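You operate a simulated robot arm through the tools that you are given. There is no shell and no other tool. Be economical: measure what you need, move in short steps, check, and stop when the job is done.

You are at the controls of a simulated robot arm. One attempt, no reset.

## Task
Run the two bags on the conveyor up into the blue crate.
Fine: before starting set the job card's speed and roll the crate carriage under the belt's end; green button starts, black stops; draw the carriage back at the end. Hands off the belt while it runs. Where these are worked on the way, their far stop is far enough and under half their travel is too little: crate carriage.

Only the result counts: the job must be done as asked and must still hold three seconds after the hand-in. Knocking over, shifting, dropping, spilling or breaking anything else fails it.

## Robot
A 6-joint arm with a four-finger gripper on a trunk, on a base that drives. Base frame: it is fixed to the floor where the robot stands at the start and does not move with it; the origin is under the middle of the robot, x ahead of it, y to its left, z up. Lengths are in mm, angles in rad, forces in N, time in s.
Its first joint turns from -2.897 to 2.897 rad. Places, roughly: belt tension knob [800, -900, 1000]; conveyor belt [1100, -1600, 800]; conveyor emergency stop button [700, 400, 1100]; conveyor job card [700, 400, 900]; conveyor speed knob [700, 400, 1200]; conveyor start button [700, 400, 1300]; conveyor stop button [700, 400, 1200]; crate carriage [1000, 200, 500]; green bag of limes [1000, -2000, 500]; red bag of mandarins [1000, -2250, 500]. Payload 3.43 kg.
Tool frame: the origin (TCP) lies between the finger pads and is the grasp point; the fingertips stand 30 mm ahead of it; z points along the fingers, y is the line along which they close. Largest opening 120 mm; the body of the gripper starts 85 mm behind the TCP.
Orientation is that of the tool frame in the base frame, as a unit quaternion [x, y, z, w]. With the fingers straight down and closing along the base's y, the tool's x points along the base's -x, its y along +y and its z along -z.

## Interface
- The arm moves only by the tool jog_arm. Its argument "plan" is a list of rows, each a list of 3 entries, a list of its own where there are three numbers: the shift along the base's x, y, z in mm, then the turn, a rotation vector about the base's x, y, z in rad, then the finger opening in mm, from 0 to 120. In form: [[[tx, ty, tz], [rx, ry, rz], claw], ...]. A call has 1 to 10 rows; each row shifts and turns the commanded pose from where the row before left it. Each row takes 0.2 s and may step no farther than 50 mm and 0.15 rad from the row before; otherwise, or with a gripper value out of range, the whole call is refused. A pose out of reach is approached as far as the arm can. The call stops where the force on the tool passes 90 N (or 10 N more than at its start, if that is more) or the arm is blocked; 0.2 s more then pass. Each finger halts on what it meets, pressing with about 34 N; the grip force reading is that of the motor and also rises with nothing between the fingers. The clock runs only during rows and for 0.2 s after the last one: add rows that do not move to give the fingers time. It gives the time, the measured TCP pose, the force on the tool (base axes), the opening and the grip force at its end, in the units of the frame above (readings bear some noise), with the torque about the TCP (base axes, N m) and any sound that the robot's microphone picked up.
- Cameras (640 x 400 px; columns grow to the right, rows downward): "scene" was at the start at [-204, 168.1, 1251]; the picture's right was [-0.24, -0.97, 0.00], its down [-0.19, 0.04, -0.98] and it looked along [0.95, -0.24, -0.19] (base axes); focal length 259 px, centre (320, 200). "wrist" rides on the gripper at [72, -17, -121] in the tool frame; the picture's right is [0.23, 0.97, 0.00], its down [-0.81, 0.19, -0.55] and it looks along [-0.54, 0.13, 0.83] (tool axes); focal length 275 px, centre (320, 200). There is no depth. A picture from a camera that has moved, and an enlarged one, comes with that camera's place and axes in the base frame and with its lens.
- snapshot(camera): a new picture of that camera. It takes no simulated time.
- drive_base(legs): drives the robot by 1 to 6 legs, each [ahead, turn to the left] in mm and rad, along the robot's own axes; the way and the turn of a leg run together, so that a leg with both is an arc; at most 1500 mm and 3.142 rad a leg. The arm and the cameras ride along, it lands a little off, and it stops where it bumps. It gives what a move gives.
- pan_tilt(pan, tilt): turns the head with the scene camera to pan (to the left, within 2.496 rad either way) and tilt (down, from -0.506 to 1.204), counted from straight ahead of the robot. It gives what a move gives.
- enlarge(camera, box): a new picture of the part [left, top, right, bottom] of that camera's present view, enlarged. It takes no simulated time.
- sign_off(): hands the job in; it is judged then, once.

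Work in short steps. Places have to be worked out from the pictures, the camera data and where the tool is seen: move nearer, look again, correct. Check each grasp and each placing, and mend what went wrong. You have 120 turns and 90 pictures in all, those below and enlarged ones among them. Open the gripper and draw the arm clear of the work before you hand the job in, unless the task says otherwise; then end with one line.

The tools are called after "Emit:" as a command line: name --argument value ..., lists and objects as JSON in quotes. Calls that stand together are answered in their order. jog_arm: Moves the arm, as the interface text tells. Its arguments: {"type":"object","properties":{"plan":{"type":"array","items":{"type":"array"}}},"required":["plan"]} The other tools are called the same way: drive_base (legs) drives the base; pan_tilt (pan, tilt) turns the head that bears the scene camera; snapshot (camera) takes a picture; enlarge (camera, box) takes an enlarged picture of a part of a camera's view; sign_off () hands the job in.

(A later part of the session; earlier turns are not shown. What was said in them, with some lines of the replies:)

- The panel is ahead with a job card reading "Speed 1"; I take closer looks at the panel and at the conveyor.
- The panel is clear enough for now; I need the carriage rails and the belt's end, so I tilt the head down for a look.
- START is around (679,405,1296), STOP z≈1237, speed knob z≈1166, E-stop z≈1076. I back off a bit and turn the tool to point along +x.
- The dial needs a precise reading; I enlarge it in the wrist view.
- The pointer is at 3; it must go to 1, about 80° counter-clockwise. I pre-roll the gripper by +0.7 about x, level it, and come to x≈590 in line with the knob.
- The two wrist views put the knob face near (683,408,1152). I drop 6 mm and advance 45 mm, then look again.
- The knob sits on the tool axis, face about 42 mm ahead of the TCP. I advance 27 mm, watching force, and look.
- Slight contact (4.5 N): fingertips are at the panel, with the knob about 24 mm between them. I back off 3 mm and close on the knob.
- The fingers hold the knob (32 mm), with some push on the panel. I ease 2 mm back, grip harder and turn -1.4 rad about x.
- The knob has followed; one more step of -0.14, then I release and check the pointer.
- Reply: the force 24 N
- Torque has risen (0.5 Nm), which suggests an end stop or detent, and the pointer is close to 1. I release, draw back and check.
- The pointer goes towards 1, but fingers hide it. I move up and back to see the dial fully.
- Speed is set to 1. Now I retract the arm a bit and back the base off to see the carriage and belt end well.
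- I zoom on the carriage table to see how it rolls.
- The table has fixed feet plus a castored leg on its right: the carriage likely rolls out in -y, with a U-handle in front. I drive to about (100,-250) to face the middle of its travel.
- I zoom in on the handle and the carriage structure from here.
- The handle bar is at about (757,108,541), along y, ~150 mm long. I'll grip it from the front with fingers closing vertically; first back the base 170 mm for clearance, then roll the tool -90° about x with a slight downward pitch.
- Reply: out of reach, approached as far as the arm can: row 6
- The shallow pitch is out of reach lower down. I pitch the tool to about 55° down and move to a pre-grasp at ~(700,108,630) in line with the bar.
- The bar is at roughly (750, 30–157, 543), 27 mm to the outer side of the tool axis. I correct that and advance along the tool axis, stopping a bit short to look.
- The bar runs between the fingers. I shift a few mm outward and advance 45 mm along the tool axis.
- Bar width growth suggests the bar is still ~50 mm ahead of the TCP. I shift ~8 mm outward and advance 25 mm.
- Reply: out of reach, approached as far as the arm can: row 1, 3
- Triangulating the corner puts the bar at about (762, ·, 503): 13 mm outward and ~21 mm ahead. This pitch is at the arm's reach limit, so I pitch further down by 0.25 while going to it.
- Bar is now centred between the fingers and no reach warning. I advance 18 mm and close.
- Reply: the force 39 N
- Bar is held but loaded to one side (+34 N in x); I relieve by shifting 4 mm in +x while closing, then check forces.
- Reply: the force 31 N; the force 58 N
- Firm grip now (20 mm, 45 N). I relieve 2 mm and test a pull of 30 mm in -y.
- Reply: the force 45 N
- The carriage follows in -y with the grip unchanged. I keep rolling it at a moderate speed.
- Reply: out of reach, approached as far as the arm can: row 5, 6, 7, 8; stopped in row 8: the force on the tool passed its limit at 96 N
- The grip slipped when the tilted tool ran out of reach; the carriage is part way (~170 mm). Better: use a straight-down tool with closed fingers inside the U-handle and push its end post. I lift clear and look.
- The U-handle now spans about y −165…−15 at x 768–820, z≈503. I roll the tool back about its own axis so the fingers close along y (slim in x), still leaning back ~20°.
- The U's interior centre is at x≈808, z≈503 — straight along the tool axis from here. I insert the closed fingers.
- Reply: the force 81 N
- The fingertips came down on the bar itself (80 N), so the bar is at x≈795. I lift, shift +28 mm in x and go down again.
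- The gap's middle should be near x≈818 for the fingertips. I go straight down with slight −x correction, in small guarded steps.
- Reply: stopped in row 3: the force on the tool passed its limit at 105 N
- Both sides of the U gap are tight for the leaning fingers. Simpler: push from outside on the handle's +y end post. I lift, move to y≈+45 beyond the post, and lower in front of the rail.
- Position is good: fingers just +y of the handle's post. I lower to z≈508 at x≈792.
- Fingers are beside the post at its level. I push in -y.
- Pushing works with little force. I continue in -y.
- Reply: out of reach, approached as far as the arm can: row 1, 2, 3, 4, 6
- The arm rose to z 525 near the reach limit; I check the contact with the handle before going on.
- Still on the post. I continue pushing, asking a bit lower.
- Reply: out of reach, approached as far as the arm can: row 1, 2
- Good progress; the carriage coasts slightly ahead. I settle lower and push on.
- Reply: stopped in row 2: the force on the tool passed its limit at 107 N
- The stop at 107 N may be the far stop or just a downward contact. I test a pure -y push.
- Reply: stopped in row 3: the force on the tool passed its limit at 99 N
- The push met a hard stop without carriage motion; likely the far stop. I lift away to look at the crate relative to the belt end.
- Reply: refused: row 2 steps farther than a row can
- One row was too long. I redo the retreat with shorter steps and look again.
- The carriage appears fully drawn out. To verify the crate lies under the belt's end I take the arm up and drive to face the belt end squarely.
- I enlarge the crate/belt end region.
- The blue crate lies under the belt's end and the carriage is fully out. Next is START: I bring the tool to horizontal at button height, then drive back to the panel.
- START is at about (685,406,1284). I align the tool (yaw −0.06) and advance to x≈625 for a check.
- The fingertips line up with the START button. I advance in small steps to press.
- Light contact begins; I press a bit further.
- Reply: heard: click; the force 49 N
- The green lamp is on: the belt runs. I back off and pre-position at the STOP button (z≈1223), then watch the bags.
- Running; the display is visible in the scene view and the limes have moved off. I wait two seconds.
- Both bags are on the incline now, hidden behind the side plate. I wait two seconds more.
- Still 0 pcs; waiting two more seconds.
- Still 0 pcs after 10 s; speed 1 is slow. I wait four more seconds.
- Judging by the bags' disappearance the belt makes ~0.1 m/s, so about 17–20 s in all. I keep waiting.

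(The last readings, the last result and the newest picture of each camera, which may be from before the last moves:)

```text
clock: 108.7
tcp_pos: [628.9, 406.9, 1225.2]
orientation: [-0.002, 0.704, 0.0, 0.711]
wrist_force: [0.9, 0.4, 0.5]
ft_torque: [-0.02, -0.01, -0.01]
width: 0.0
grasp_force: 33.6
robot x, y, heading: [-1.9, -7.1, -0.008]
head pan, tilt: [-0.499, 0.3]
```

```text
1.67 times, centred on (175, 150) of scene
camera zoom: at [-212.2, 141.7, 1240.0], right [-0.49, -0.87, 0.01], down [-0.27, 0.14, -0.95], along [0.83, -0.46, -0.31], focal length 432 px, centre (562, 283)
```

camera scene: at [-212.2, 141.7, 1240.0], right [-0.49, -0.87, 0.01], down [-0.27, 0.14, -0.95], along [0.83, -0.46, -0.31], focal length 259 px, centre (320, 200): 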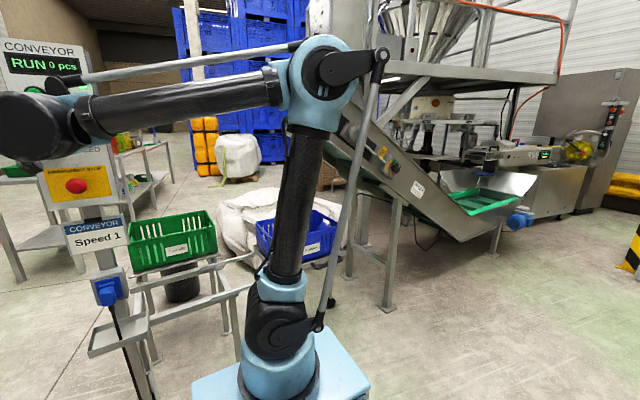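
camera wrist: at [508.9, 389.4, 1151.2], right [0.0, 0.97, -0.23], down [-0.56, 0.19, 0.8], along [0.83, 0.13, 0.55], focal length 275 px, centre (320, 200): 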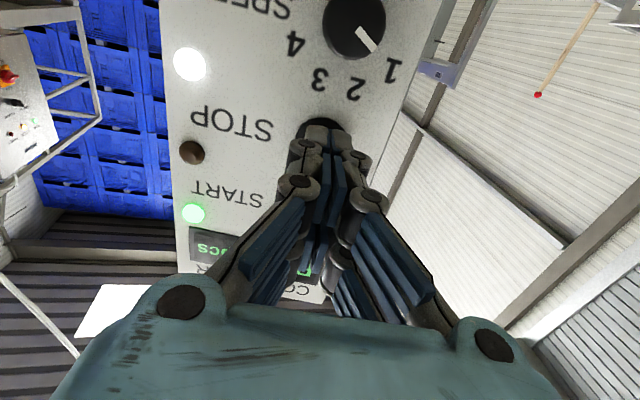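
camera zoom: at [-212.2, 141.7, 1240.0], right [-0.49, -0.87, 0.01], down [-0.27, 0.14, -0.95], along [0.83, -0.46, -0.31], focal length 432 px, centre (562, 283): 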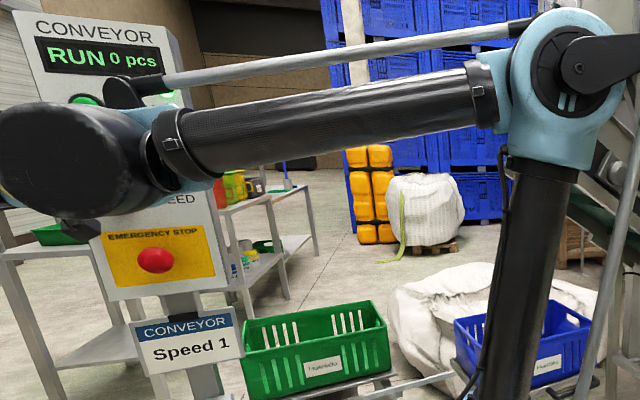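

Still 0 at 16.6 s. I wait another ~4 s before the next picture.

Emit:
jog_arm --plan '[[[0, 0, 0], [0, 0, 0], 0], [[0, 0, 0], [0, 0, 0], 0], [[0, 0, 0], [0, 0, 0], 0], [[0, 0, 0], [0, 0, 0], 0], [[0, 0, 0], [0, 0, 0], 0], [[0, 0, 0], [0, 0, 0], 0], [[0, 0, 0], [0, 0, 0], 0], [[0, 0, 0], [0, 0, 0], 0], [[0, 0, 0], [0, 0, 0], 0], [[0, 0, 0], [0, 0, 0], 0]]'

Emit:
jog_arm --plan '[[[0, 0, 0], [0, 0, 0], 0], [[0, 0, 0], [0, 0, 0], 0], [[0, 0, 0], [0, 0, 0], 0], [[0, 0, 0], [0, 0, 0], 0], [[0, 0, 0], [0, 0, 0], 0], [[0, 0, 0], [0, 0, 0], 0], [[0, 0, 0], [0, 0, 0], 0], [[0, 0, 0], [0, 0, 0], 0], [[0, 0, 0], [0, 0, 0], 0], [[0, 0, 0], [0, 0, 0], 0]]'

Emit:
enlarge --camera "scene" --box '[0, 30, 350, 270]'

```text
clock: 110.9
tcp_pos: [628.0, 405.9, 1224.1]
orientation: [-0.002, 0.704, 0.0, 0.71]
wrist_force: [0.0, 0.5, 0.1]
ft_torque: [0.0, 0.0, 0.04]
width: 0.2
grasp_force: 33.1
robot x, y, heading: [-1.4, -8.2, -0.011]
head pan, tilt: [-0.499, 0.3]
```

```text
clock: 113.1
tcp_pos: [630.6, 407.4, 1223.3]
orientation: [-0.002, 0.703, 0.0, 0.711]
wrist_force: [-1.0, 0.3, 0.3]
ft_torque: [0.01, 0.02, -0.02]
width: 0.1
grasp_force: 33.7
robot x, y, heading: [-0.5, -9.1, -0.009]
head pan, tilt: [-0.499, 0.3]
```

```text
1.67 times, centred on (175, 150) of scene
camera zoom: at [-212.2, 141.7, 1240.0], right [-0.49, -0.87, 0.01], down [-0.27, 0.14, -0.95], along [0.83, -0.46, -0.31], focal length 432 px, centre (562, 283)
```

zoom: 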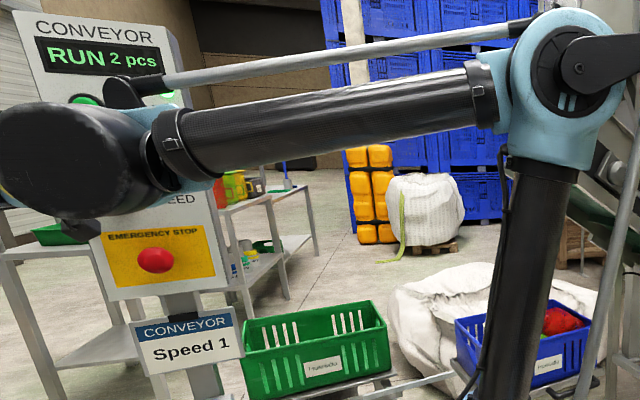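

The display shows 2 pcs and the red bag is in the blue crate. I press STOP now.

Emit:
jog_arm --plan '[[[15, 0, 0], [0, 0, 0], 0], [[10, 0, 0], [0, 0, 0], 0], [[4, 0, 0], [0, 0, 0], 0], [[4, 0, 0], [0, 0, 0], 0], [[0, 0, 0], [0, 0, 0], 0]]'

Emit:
snapshot --camera "wrist"

```text
clock: 114.3
tcp_pos: [660.4, 406.7, 1223.3]
orientation: [-0.001, 0.703, -0.001, 0.711]
wrist_force: [-31.0, -0.4, -6.4]
ft_torque: [0.01, 0.3, 0.1]
width: 6.2
grasp_force: 33.4
robot x, y, heading: [-3.0, -3.8, -0.011]
head pan, tilt: [-0.499, 0.3]
heard: click
```

```text
18 pictures are left
camera wrist: at [540.0, 389.5, 1151.1], right [0.0, 0.97, -0.23], down [-0.56, 0.19, 0.8], along [0.83, 0.13, 0.55], focal length 275 px, centre (320, 200)
```

wrist: 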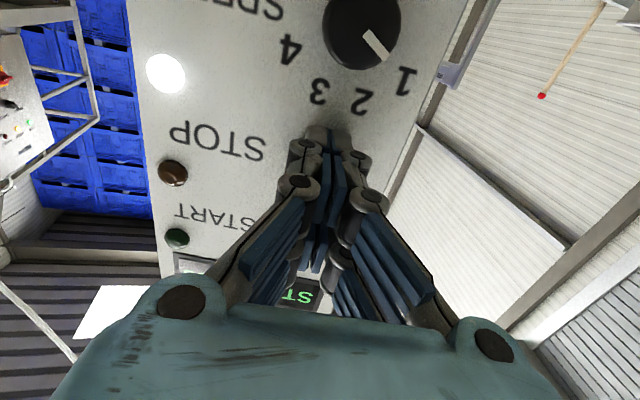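

STOP has clicked, the green lamp is off. I retract and drive to about (-70,-290) to draw the carriage back by pushing the handle's −y end.

Emit:
jog_arm --plan '[[[-30, 0, 0], [0, 0, 0], 0], [[-40, 0, 10], [0, 0, 0], 0], [[-40, 0, 10], [0, 0, 0], 0]]'

Emit:
drive_base --legs '[[-250, 0], [0, -1.0], [337, 0], [0, 1.01]]'

Emit:
pan_tilt --pan -0.15 --tilt 0.4

Emit:
snapshot --camera "scene"

```text
clock: 115.1
tcp_pos: [551.1, 407.4, 1243.2]
orientation: [-0.002, 0.703, -0.001, 0.711]
wrist_force: [-0.1, 0.0, -0.5]
ft_torque: [-0.03, -0.01, 0.06]
width: 0.1
grasp_force: 33.4
robot x, y, heading: [2.9, -3.1, -0.009]
head pan, tilt: [-0.499, 0.3]
```

```text
clock: 124.5
tcp_pos: [478.8, 122.1, 1243.7]
orientation: [0.0, 0.704, -0.002, 0.71]
wrist_force: [0.1, 0.3, -0.5]
ft_torque: [0.01, 0.0, -0.01]
width: 0.0
grasp_force: 33.6
robot x, y, heading: [-76.3, -304.7, -0.013]
head pan, tilt: [-0.499, 0.3]
```

```text
clock: 125.3
tcp_pos: [463.9, 121.3, 1250.0]
orientation: [0.0, 0.699, -0.002, 0.715]
wrist_force: [0.4, 0.5, -1.1]
ft_torque: [-0.03, -0.04, 0.07]
width: 0.0
grasp_force: 33.3
robot x, y, heading: [-77.2, -299.1, -0.015]
head pan, tilt: [-0.15, 0.4]
```

```text
17 pictures are left
camera scene: at [-277.5, -119.5, 1230.7], right [-0.16, -0.99, 0.0], down [-0.4, 0.06, -0.92], along [0.9, -0.15, -0.4], focal length 259 px, centre (320, 200)
```

scene: 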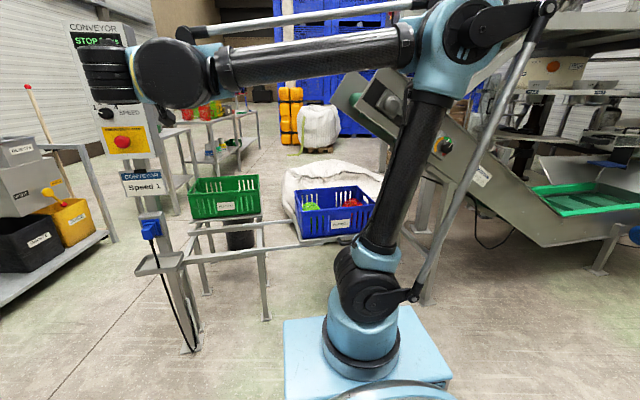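

Both bags lie in the blue crate and the panel shows STOP. I bring the tool down and over to y≈−625, leaning only 10°.

Emit:
jog_arm --plan '[[[10, -45, -12], [0, 0.142, 0], 0], [[10, -45, -12], [0, 0.142, 0], 0], [[10, -45, -12], [0, 0.142, 0], 0], [[10, -45, -12], [0, 0.142, 0], 0], [[10, -45, -12], [0, 0.142, 0], 0], [[10, -45, -12], [0, 0.142, 0], 0], [[10, -45, -12], [0, 0.142, 0], 0], [[10, -45, -12], [0, 0.142, 0], 0], [[10, -45, -12], [0, 0.142, 0], 0], [[10, -45, -12], [0, 0.142, 0], 0]]'

Emit:
jog_arm --plan '[[[10, -30, -35], [0, 0, 0], 0], [[10, -30, -35], [0, 0, 0], 0], [[10, -30, -35], [0, 0, 0], 0], [[10, -30, -35], [0, 0, 0], 0], [[10, -30, -35], [0, 0, 0], 0], [[10, -30, -35], [0, 0, 0], 0], [[10, -30, -35], [0, 0, 0], 0], [[10, -30, -35], [0, 0, 0], 0], [[10, -30, -35], [0, 0, 0], 0], [[10, -25, -35], [0, 0, 0], 0]]'

Emit:
snapshot --camera "wrist"

```text
clock: 127.5
tcp_pos: [561.9, -328.8, 1130.6]
orientation: [-0.001, 0.996, -0.001, 0.086]
wrist_force: [-1.4, -0.2, -0.1]
ft_torque: [-0.01, -0.06, 0.0]
width: 0.0
grasp_force: 33.4
robot x, y, heading: [-78.8, -295.9, -0.009]
head pan, tilt: [-0.15, 0.4]
```

```text
clock: 129.8
tcp_pos: [662.7, -622.7, 779.4]
orientation: [-0.002, 0.996, -0.001, 0.087]
wrist_force: [-0.5, -0.3, 0.5]
ft_torque: [-0.01, -0.03, 0.0]
width: 0.0
grasp_force: 33.9
robot x, y, heading: [-74.6, -301.9, -0.012]
head pan, tilt: [-0.15, 0.4]
```

```text
16 pictures are left
camera wrist: at [571.7, -639.6, 885.7], right [-0.23, 0.97, -0.04], down [0.7, 0.2, 0.68], along [0.67, 0.13, -0.73], focal length 275 px, centre (320, 200)
```

wrist: 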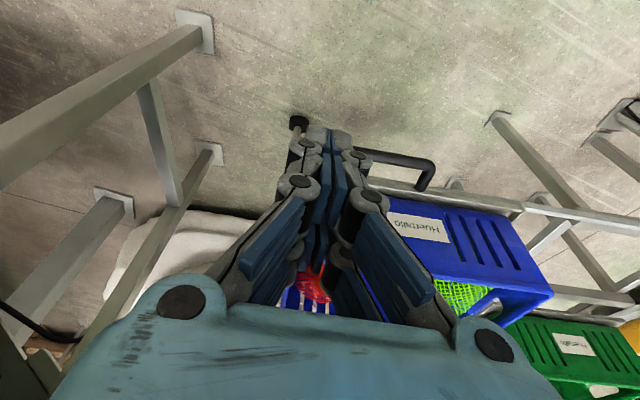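

The handle's −y corner is near y≈−565, hidden behind the fingers. I descend in front of the rail at y≈−615 to z≈508.

Emit:
jog_arm --plan '[[[17, 0, -34], [0, 0, 0], 0], [[17, 0, -34], [0, 0, 0], 0], [[17, 0, -34], [0, 0, 0], 0], [[17, 0, -34], [0, 0, 0], 0], [[17, 0, -34], [0, 0, 0], 0], [[17, 0, -34], [0, 0, 0], 0], [[17, 0, -34], [0, 0, 0], 0], [[13, 0, -33], [0, 0, 0], 0], [[0, 0, 0], [0, 0, 0], 0]]'

Emit:
snapshot --camera "wrist"

```text
clock: 131.8
tcp_pos: [794.6, -621.9, 508.7]
orientation: [-0.002, 0.996, -0.001, 0.086]
wrist_force: [0.0, 0.2, -1.2]
ft_torque: [-0.02, 0.02, 0.01]
width: 0.0
grasp_force: 33.2
robot x, y, heading: [-72.4, -299.7, -0.014]
head pan, tilt: [-0.15, 0.4]
```

```text
15 pictures are left
camera wrist: at [703.4, -639.3, 615.4], right [-0.23, 0.97, -0.04], down [0.7, 0.2, 0.68], along [0.67, 0.13, -0.73], focal length 275 px, centre (320, 200)
```

wrist: 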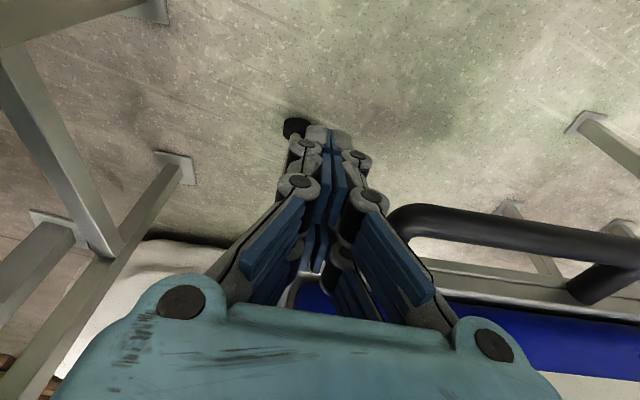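

The handle corner is now seen at about (812,−571): a bit farther in x than my fingers. I shift +18 mm in x and push +y gently.

Emit:
jog_arm --plan '[[[10, 5, 0], [0, 0, 0], 0], [[8, 15, 0], [0, 0, 0], 0], [[0, 15, 0], [0, 0, 0], 0], [[0, 15, 0], [0, 0, 0], 0], [[0, 15, 0], [0, 0, 0], 0], [[0, 15, 0], [0, 0, 0], 0], [[0, 15, 0], [0, 0, 0], 0]]'

Emit:
snapshot --camera "wrist"

```text
clock: 133.3
tcp_pos: [811.6, -527.1, 509.4]
orientation: [-0.001, 0.996, -0.001, 0.085]
wrist_force: [-0.6, 0.1, 0.7]
ft_torque: [-0.01, -0.02, -0.01]
width: 0.0
grasp_force: 33.1
robot x, y, heading: [-76.9, -297.5, -0.009]
head pan, tilt: [-0.15, 0.4]
```

```text
14 pictures are left
camera wrist: at [721.3, -545.4, 616.2], right [-0.23, 0.97, -0.04], down [0.7, 0.2, 0.68], along [0.67, 0.13, -0.73], focal length 275 px, centre (320, 200)
```

wrist: 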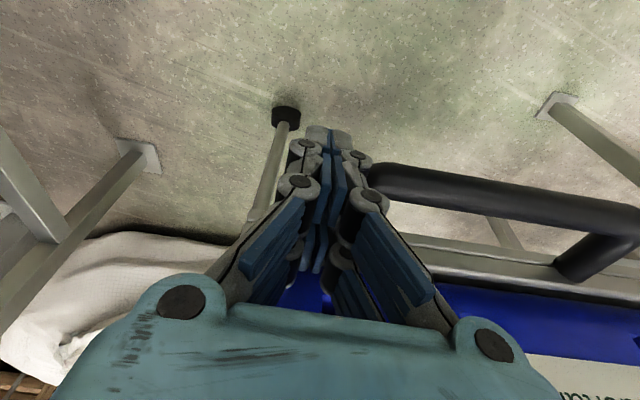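

The fingers bear on the corner and the carriage moves back. I continue pushing in +y.

Emit:
jog_arm --plan '[[[3, 20, 0], [0, 0, 0], 0], [[0, 25, 0], [0, 0, 0], 0], [[0, 25, 0], [0, 0, 0], 0], [[0, 25, 0], [0, 0, 0], 0], [[0, 25, 0], [0, 0, 0], 0], [[0, 25, 0], [0, 0, 0], 0], [[0, 25, 0], [0, 0, 0], 0], [[0, 25, 0], [0, 0, 0], 0], [[0, 20, 0], [0, 0, 0], 0]]'

Emit:
snapshot --camera "wrist"

```text
clock: 135.3
tcp_pos: [817.0, -312.2, 508.7]
orientation: [-0.002, 0.996, -0.002, 0.087]
wrist_force: [-1.2, -0.1, 0.4]
ft_torque: [0.02, 0.01, 0.02]
width: 0.1
grasp_force: 33.0
robot x, y, heading: [-81.2, -300.7, -0.008]
head pan, tilt: [-0.15, 0.4]
```

```text
13 pictures are left
camera wrist: at [724.8, -328.9, 615.5], right [-0.23, 0.97, -0.04], down [0.7, 0.2, 0.68], along [0.67, 0.13, -0.73], focal length 275 px, centre (320, 200)
```

wrist: 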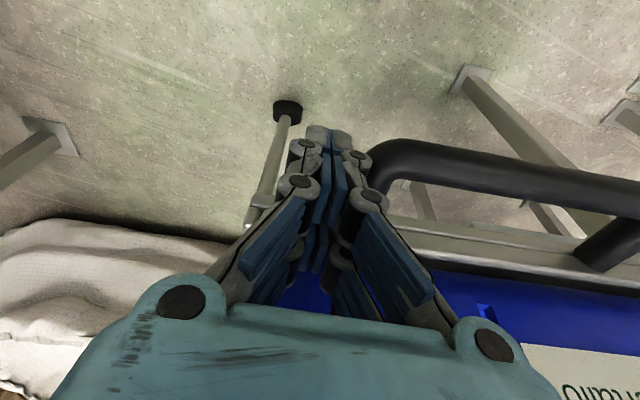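

Works well without reach trouble. I go on.

Emit:
jog_arm --plan '[[[0, 20, 0], [0, 0, 0], 0], [[0, 25, 0], [0, 0, 0], 0], [[0, 25, 0], [0, 0, 0], 0], [[0, 25, 0], [0, 0, 0], 0], [[0, 25, 0], [0, 0, 0], 0], [[0, 25, 0], [0, 0, 0], 0], [[0, 25, 0], [0, 0, 0], 0], [[0, 20, 0], [0, 0, 0], 0]]'

Emit:
snapshot --camera "wrist"

```text
clock: 136.6
tcp_pos: [805.2, -189.3, 518.3]
orientation: [-0.002, 0.996, -0.001, 0.086]
wrist_force: [1.4, 0.7, -1.3]
ft_torque: [-0.05, 0.11, -0.01]
width: 0.0
grasp_force: 33.2
robot x, y, heading: [-77.2, -299.7, -0.016]
head pan, tilt: [-0.15, 0.4]
stopped in row 6: the force on the tool passed its limit at 93 N (the readings are from after the stop); the commanded pose is now the measured one
```

```text
12 pictures are left
camera wrist: at [713.2, -205.1, 625.3], right [-0.23, 0.97, -0.04], down [0.7, 0.2, 0.68], along [0.67, 0.13, -0.73], focal length 275 px, centre (320, 200)
```

wrist: 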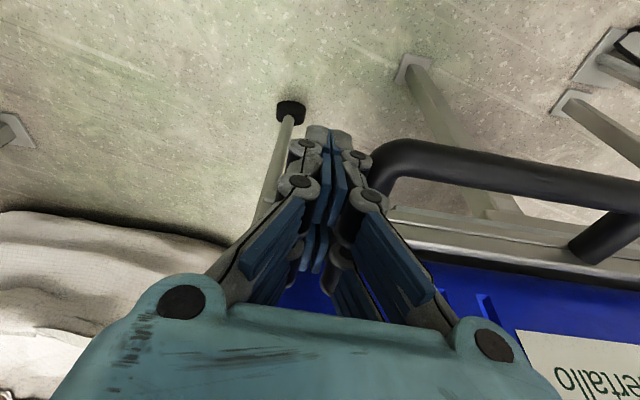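

A stop at 93 N mid-way, with the tool pushed back in −x. I retry from here with x a little smaller.

Emit:
jog_arm --plan '[[[0, -10, -5], [0, 0, 0], 0], [[0, 10, -3], [0, 0, 0], 0], [[0, 10, 0], [0, 0, 0], 0], [[0, 12, 0], [0, 0, 0], 0], [[0, 15, 0], [0, 0, 0], 0]]'

Emit:
snapshot --camera "wrist"

```text
clock: 137.8
tcp_pos: [803.8, -150.8, 510.3]
orientation: [-0.002, 0.996, -0.003, 0.086]
wrist_force: [-0.2, -0.9, -0.4]
ft_torque: [0.04, -0.04, 0.03]
width: 0.1
grasp_force: 32.9
robot x, y, heading: [-77.0, -300.7, -0.015]
head pan, tilt: [-0.15, 0.4]
```

```text
11 pictures are left
camera wrist: at [713.0, -167.9, 617.8], right [-0.23, 0.97, -0.04], down [0.7, 0.2, 0.68], along [0.67, 0.13, -0.73], focal length 275 px, centre (320, 200)
```

wrist: 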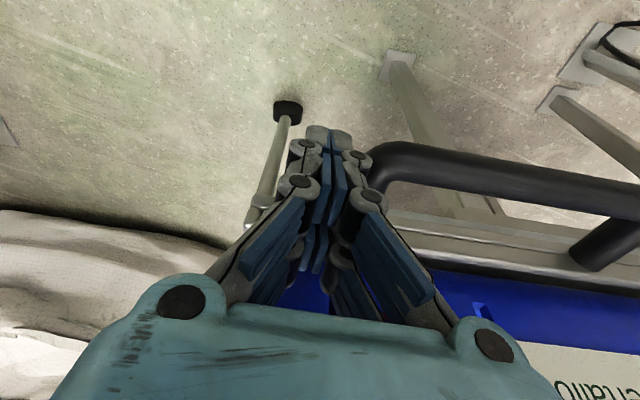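

Moving again. I continue at x≈803, keeping clear of the fixed frame's leg.

Emit:
jog_arm --plan '[[[-2, 15, 0], [0, 0, 0], 0], [[0, 18, 0], [0, 0, 0], 0], [[0, 18, 0], [0, 0, 0], 0], [[0, 18, 0], [0, 0, 0], 0], [[0, 18, 0], [0, 0, 0], 0], [[0, 18, 0], [0, 0, 0], 0], [[0, 18, 0], [0, 0, 0], 0], [[0, 15, 0], [0, 0, 0], 0]]'

Emit:
snapshot --camera "wrist"

```text
clock: 139.6
tcp_pos: [799.2, -12.8, 511.4]
orientation: [-0.003, 0.996, -0.001, 0.086]
wrist_force: [-37.5, 3.2, 1.9]
ft_torque: [0.0, 0.76, 0.38]
width: 5.9
grasp_force: 33.5
robot x, y, heading: [-77.5, -302.0, -0.009]
head pan, tilt: [-0.15, 0.4]
```

```text
10 pictures are left
camera wrist: at [709.1, -28.8, 618.7], right [-0.23, 0.97, -0.04], down [0.7, 0.2, 0.68], along [0.67, 0.13, -0.73], focal length 275 px, centre (320, 200)
```

wrist: 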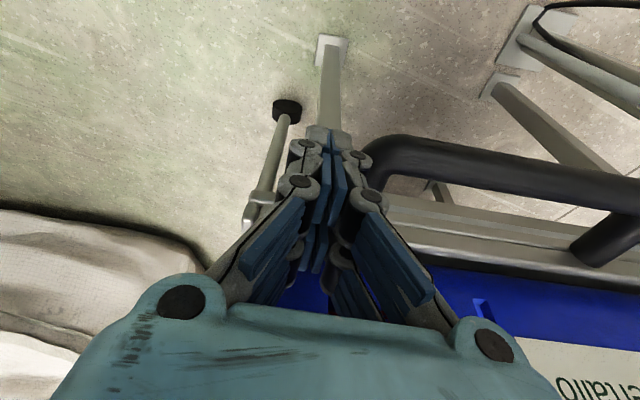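

Nearly home; the fingers brush the fixed leg (−37 N in x). I ease 6 mm in −x and push on to the near stop.

Emit:
jog_arm --plan '[[[-8, 0, 0], [0, 0, 0], 0], [[0, 10, 0], [0, 0, 0], 0], [[0, 10, 0], [0, 0, 0], 0], [[0, 10, 0], [0, 0, 0], 0], [[0, 10, 0], [0, 0, 0], 0], [[0, 10, 0], [0, 0, 0], 0], [[0, 0, 0], [0, 0, 0], 0]]'

Emit:
snapshot --camera "wrist"

```text
clock: 140.7
tcp_pos: [788.4, 8.4, 521.0]
orientation: [0.002, 0.996, -0.01, 0.092]
wrist_force: [1.8, 0.7, -1.9]
ft_torque: [-0.02, 0.12, -0.03]
width: 0.0
grasp_force: 33.9
robot x, y, heading: [-75.6, -301.0, -0.014]
head pan, tilt: [-0.15, 0.4]
stopped in row 5: the force on the tool passed its limit at 109 N (the readings are from after the stop); the commanded pose is now the measured one
```

```text
9 pictures are left
camera wrist: at [696.0, -6.4, 626.7], right [-0.22, 0.97, -0.06], down [0.7, 0.2, 0.69], along [0.68, 0.11, -0.72], focal length 275 px, centre (320, 200)
```

wrist: 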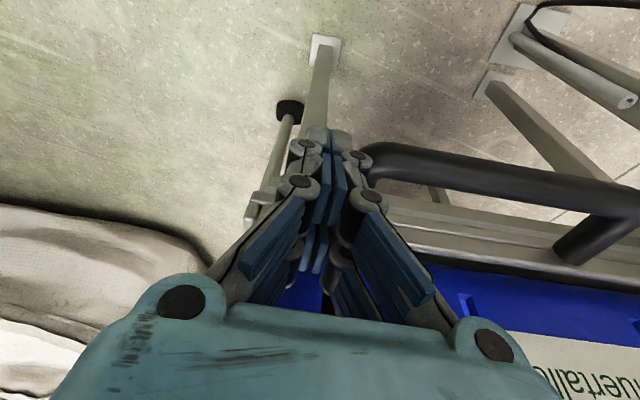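

The stop came at y≈+8, matching the carriage's original position. I draw the arm clear and up, opening the gripper, then view the scene.

Emit:
jog_arm --plan '[[[-10, -15, 0], [0, 0, 0], 0], [[-20, -10, 35], [0, 0, 0], 0], [[-20, 0, 40], [0, 0, 0], 20], [[-20, 0, 40], [0, 0, 0], 40], [[-20, 0, 40], [0, 0, 0], 60], [[-20, 0, 40], [0, 0, 0], 80], [[-20, 0, 40], [0, 0, 0], 80], [[-20, 0, 40], [0, 0, 0], 80], [[-10, 0, 40], [0, 0, 0], 80], [[-10, 0, 40], [0, 0, 0], 80]]'

Emit:
drive_base --legs '[[-300, 0]]'

Emit:
pan_tilt --pan 0.1 --tilt 0.35

Emit:
snapshot --camera "scene"

```text
clock: 142.9
tcp_pos: [617.6, -19.2, 878.3]
orientation: [0.002, 0.996, -0.01, 0.091]
wrist_force: [0.4, -0.2, -0.4]
ft_torque: [-0.03, 0.04, 0.02]
width: 80.1
grasp_force: 0.0
robot x, y, heading: [-79.4, -297.3, -0.01]
head pan, tilt: [-0.15, 0.4]
```

```text
clock: 145.0
tcp_pos: [317.3, -13.2, 876.8]
orientation: [0.001, 0.996, -0.01, 0.091]
wrist_force: [0.0, -0.4, -0.2]
ft_torque: [0.01, 0.0, -0.01]
width: 80.0
grasp_force: 0.1
robot x, y, heading: [-377.7, -292.5, -0.007]
head pan, tilt: [-0.15, 0.4]
```

```text
clock: 145.8
tcp_pos: [306.0, -14.5, 884.8]
orientation: [0.002, 0.995, -0.011, 0.098]
wrist_force: [0.0, -0.5, -0.2]
ft_torque: [-0.02, 0.02, 0.0]
width: 80.2
grasp_force: 0.1
robot x, y, heading: [-380.1, -294.6, -0.011]
head pan, tilt: [0.099, 0.351]
```

```text
8 pictures are left
camera scene: at [-577.6, -92.7, 1235.2], right [0.09, -1.0, 0.0], down [-0.35, -0.03, -0.93], along [0.93, 0.08, -0.36], focal length 259 px, centre (320, 200)
```

scene: 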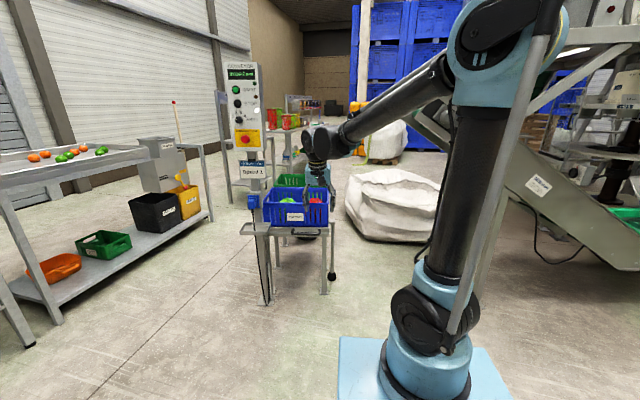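

I zoom in to confirm the carriage, bags and panel.

Emit:
enlarge --camera "scene" --box '[210, 50, 370, 310]'

Emit:
enlarge --camera "scene" --box '[220, 150, 350, 250]'

Emit:
enlarge --camera "scene" --box '[215, 55, 275, 105]'

```text
1.54 times, centred on (290, 180) of scene
camera zoom: at [-577.6, -92.7, 1235.2], right [0.09, -1.0, 0.0], down [-0.35, -0.03, -0.93], along [0.93, 0.08, -0.36], focal length 398 px, centre (366, 231)
```

zoom: 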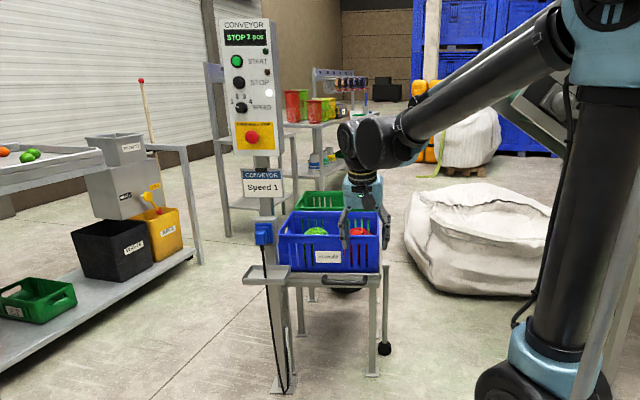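

```text
4.00 times, centred on (285, 200) of scene
camera zoom: at [-577.6, -92.7, 1235.2], right [0.09, -1.0, 0.0], down [-0.35, -0.03, -0.93], along [0.93, 0.08, -0.36], focal length 1036 px, centre (460, 200)
```

zoom: 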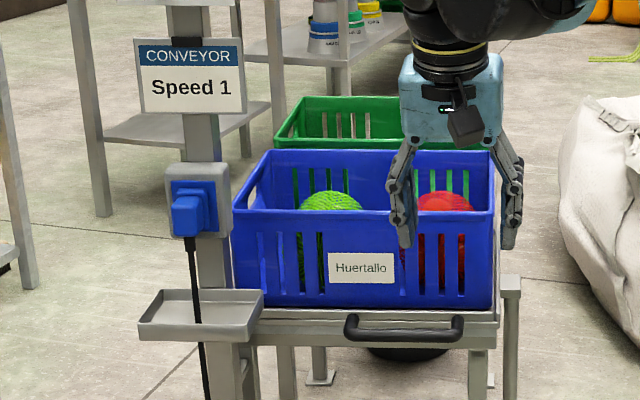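

```text
8.00 times, centred on (245, 80) of scene
camera zoom: at [-577.6, -92.7, 1235.2], right [0.09, -1.0, 0.0], down [-0.35, -0.03, -0.93], along [0.93, 0.08, -0.36], focal length 2071 px, centre (920, 1160)
```

zoom: 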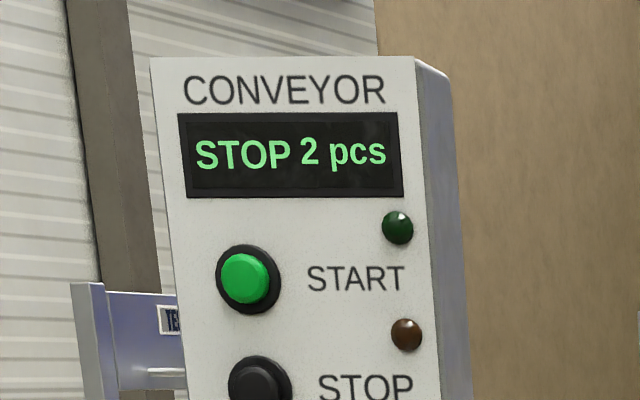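

The display shows STOP 2 pcs, both bags are in the blue crate, the carriage is home and the arm is clear with the gripper open. I hand in.

Emit:
sign_off

```text
The job is handed in.
```

Both bags are in the blue crate, run at speed 1; the belt is stopped (display: STOP 2 pcs), the carriage is drawn back, and the job is handed in.
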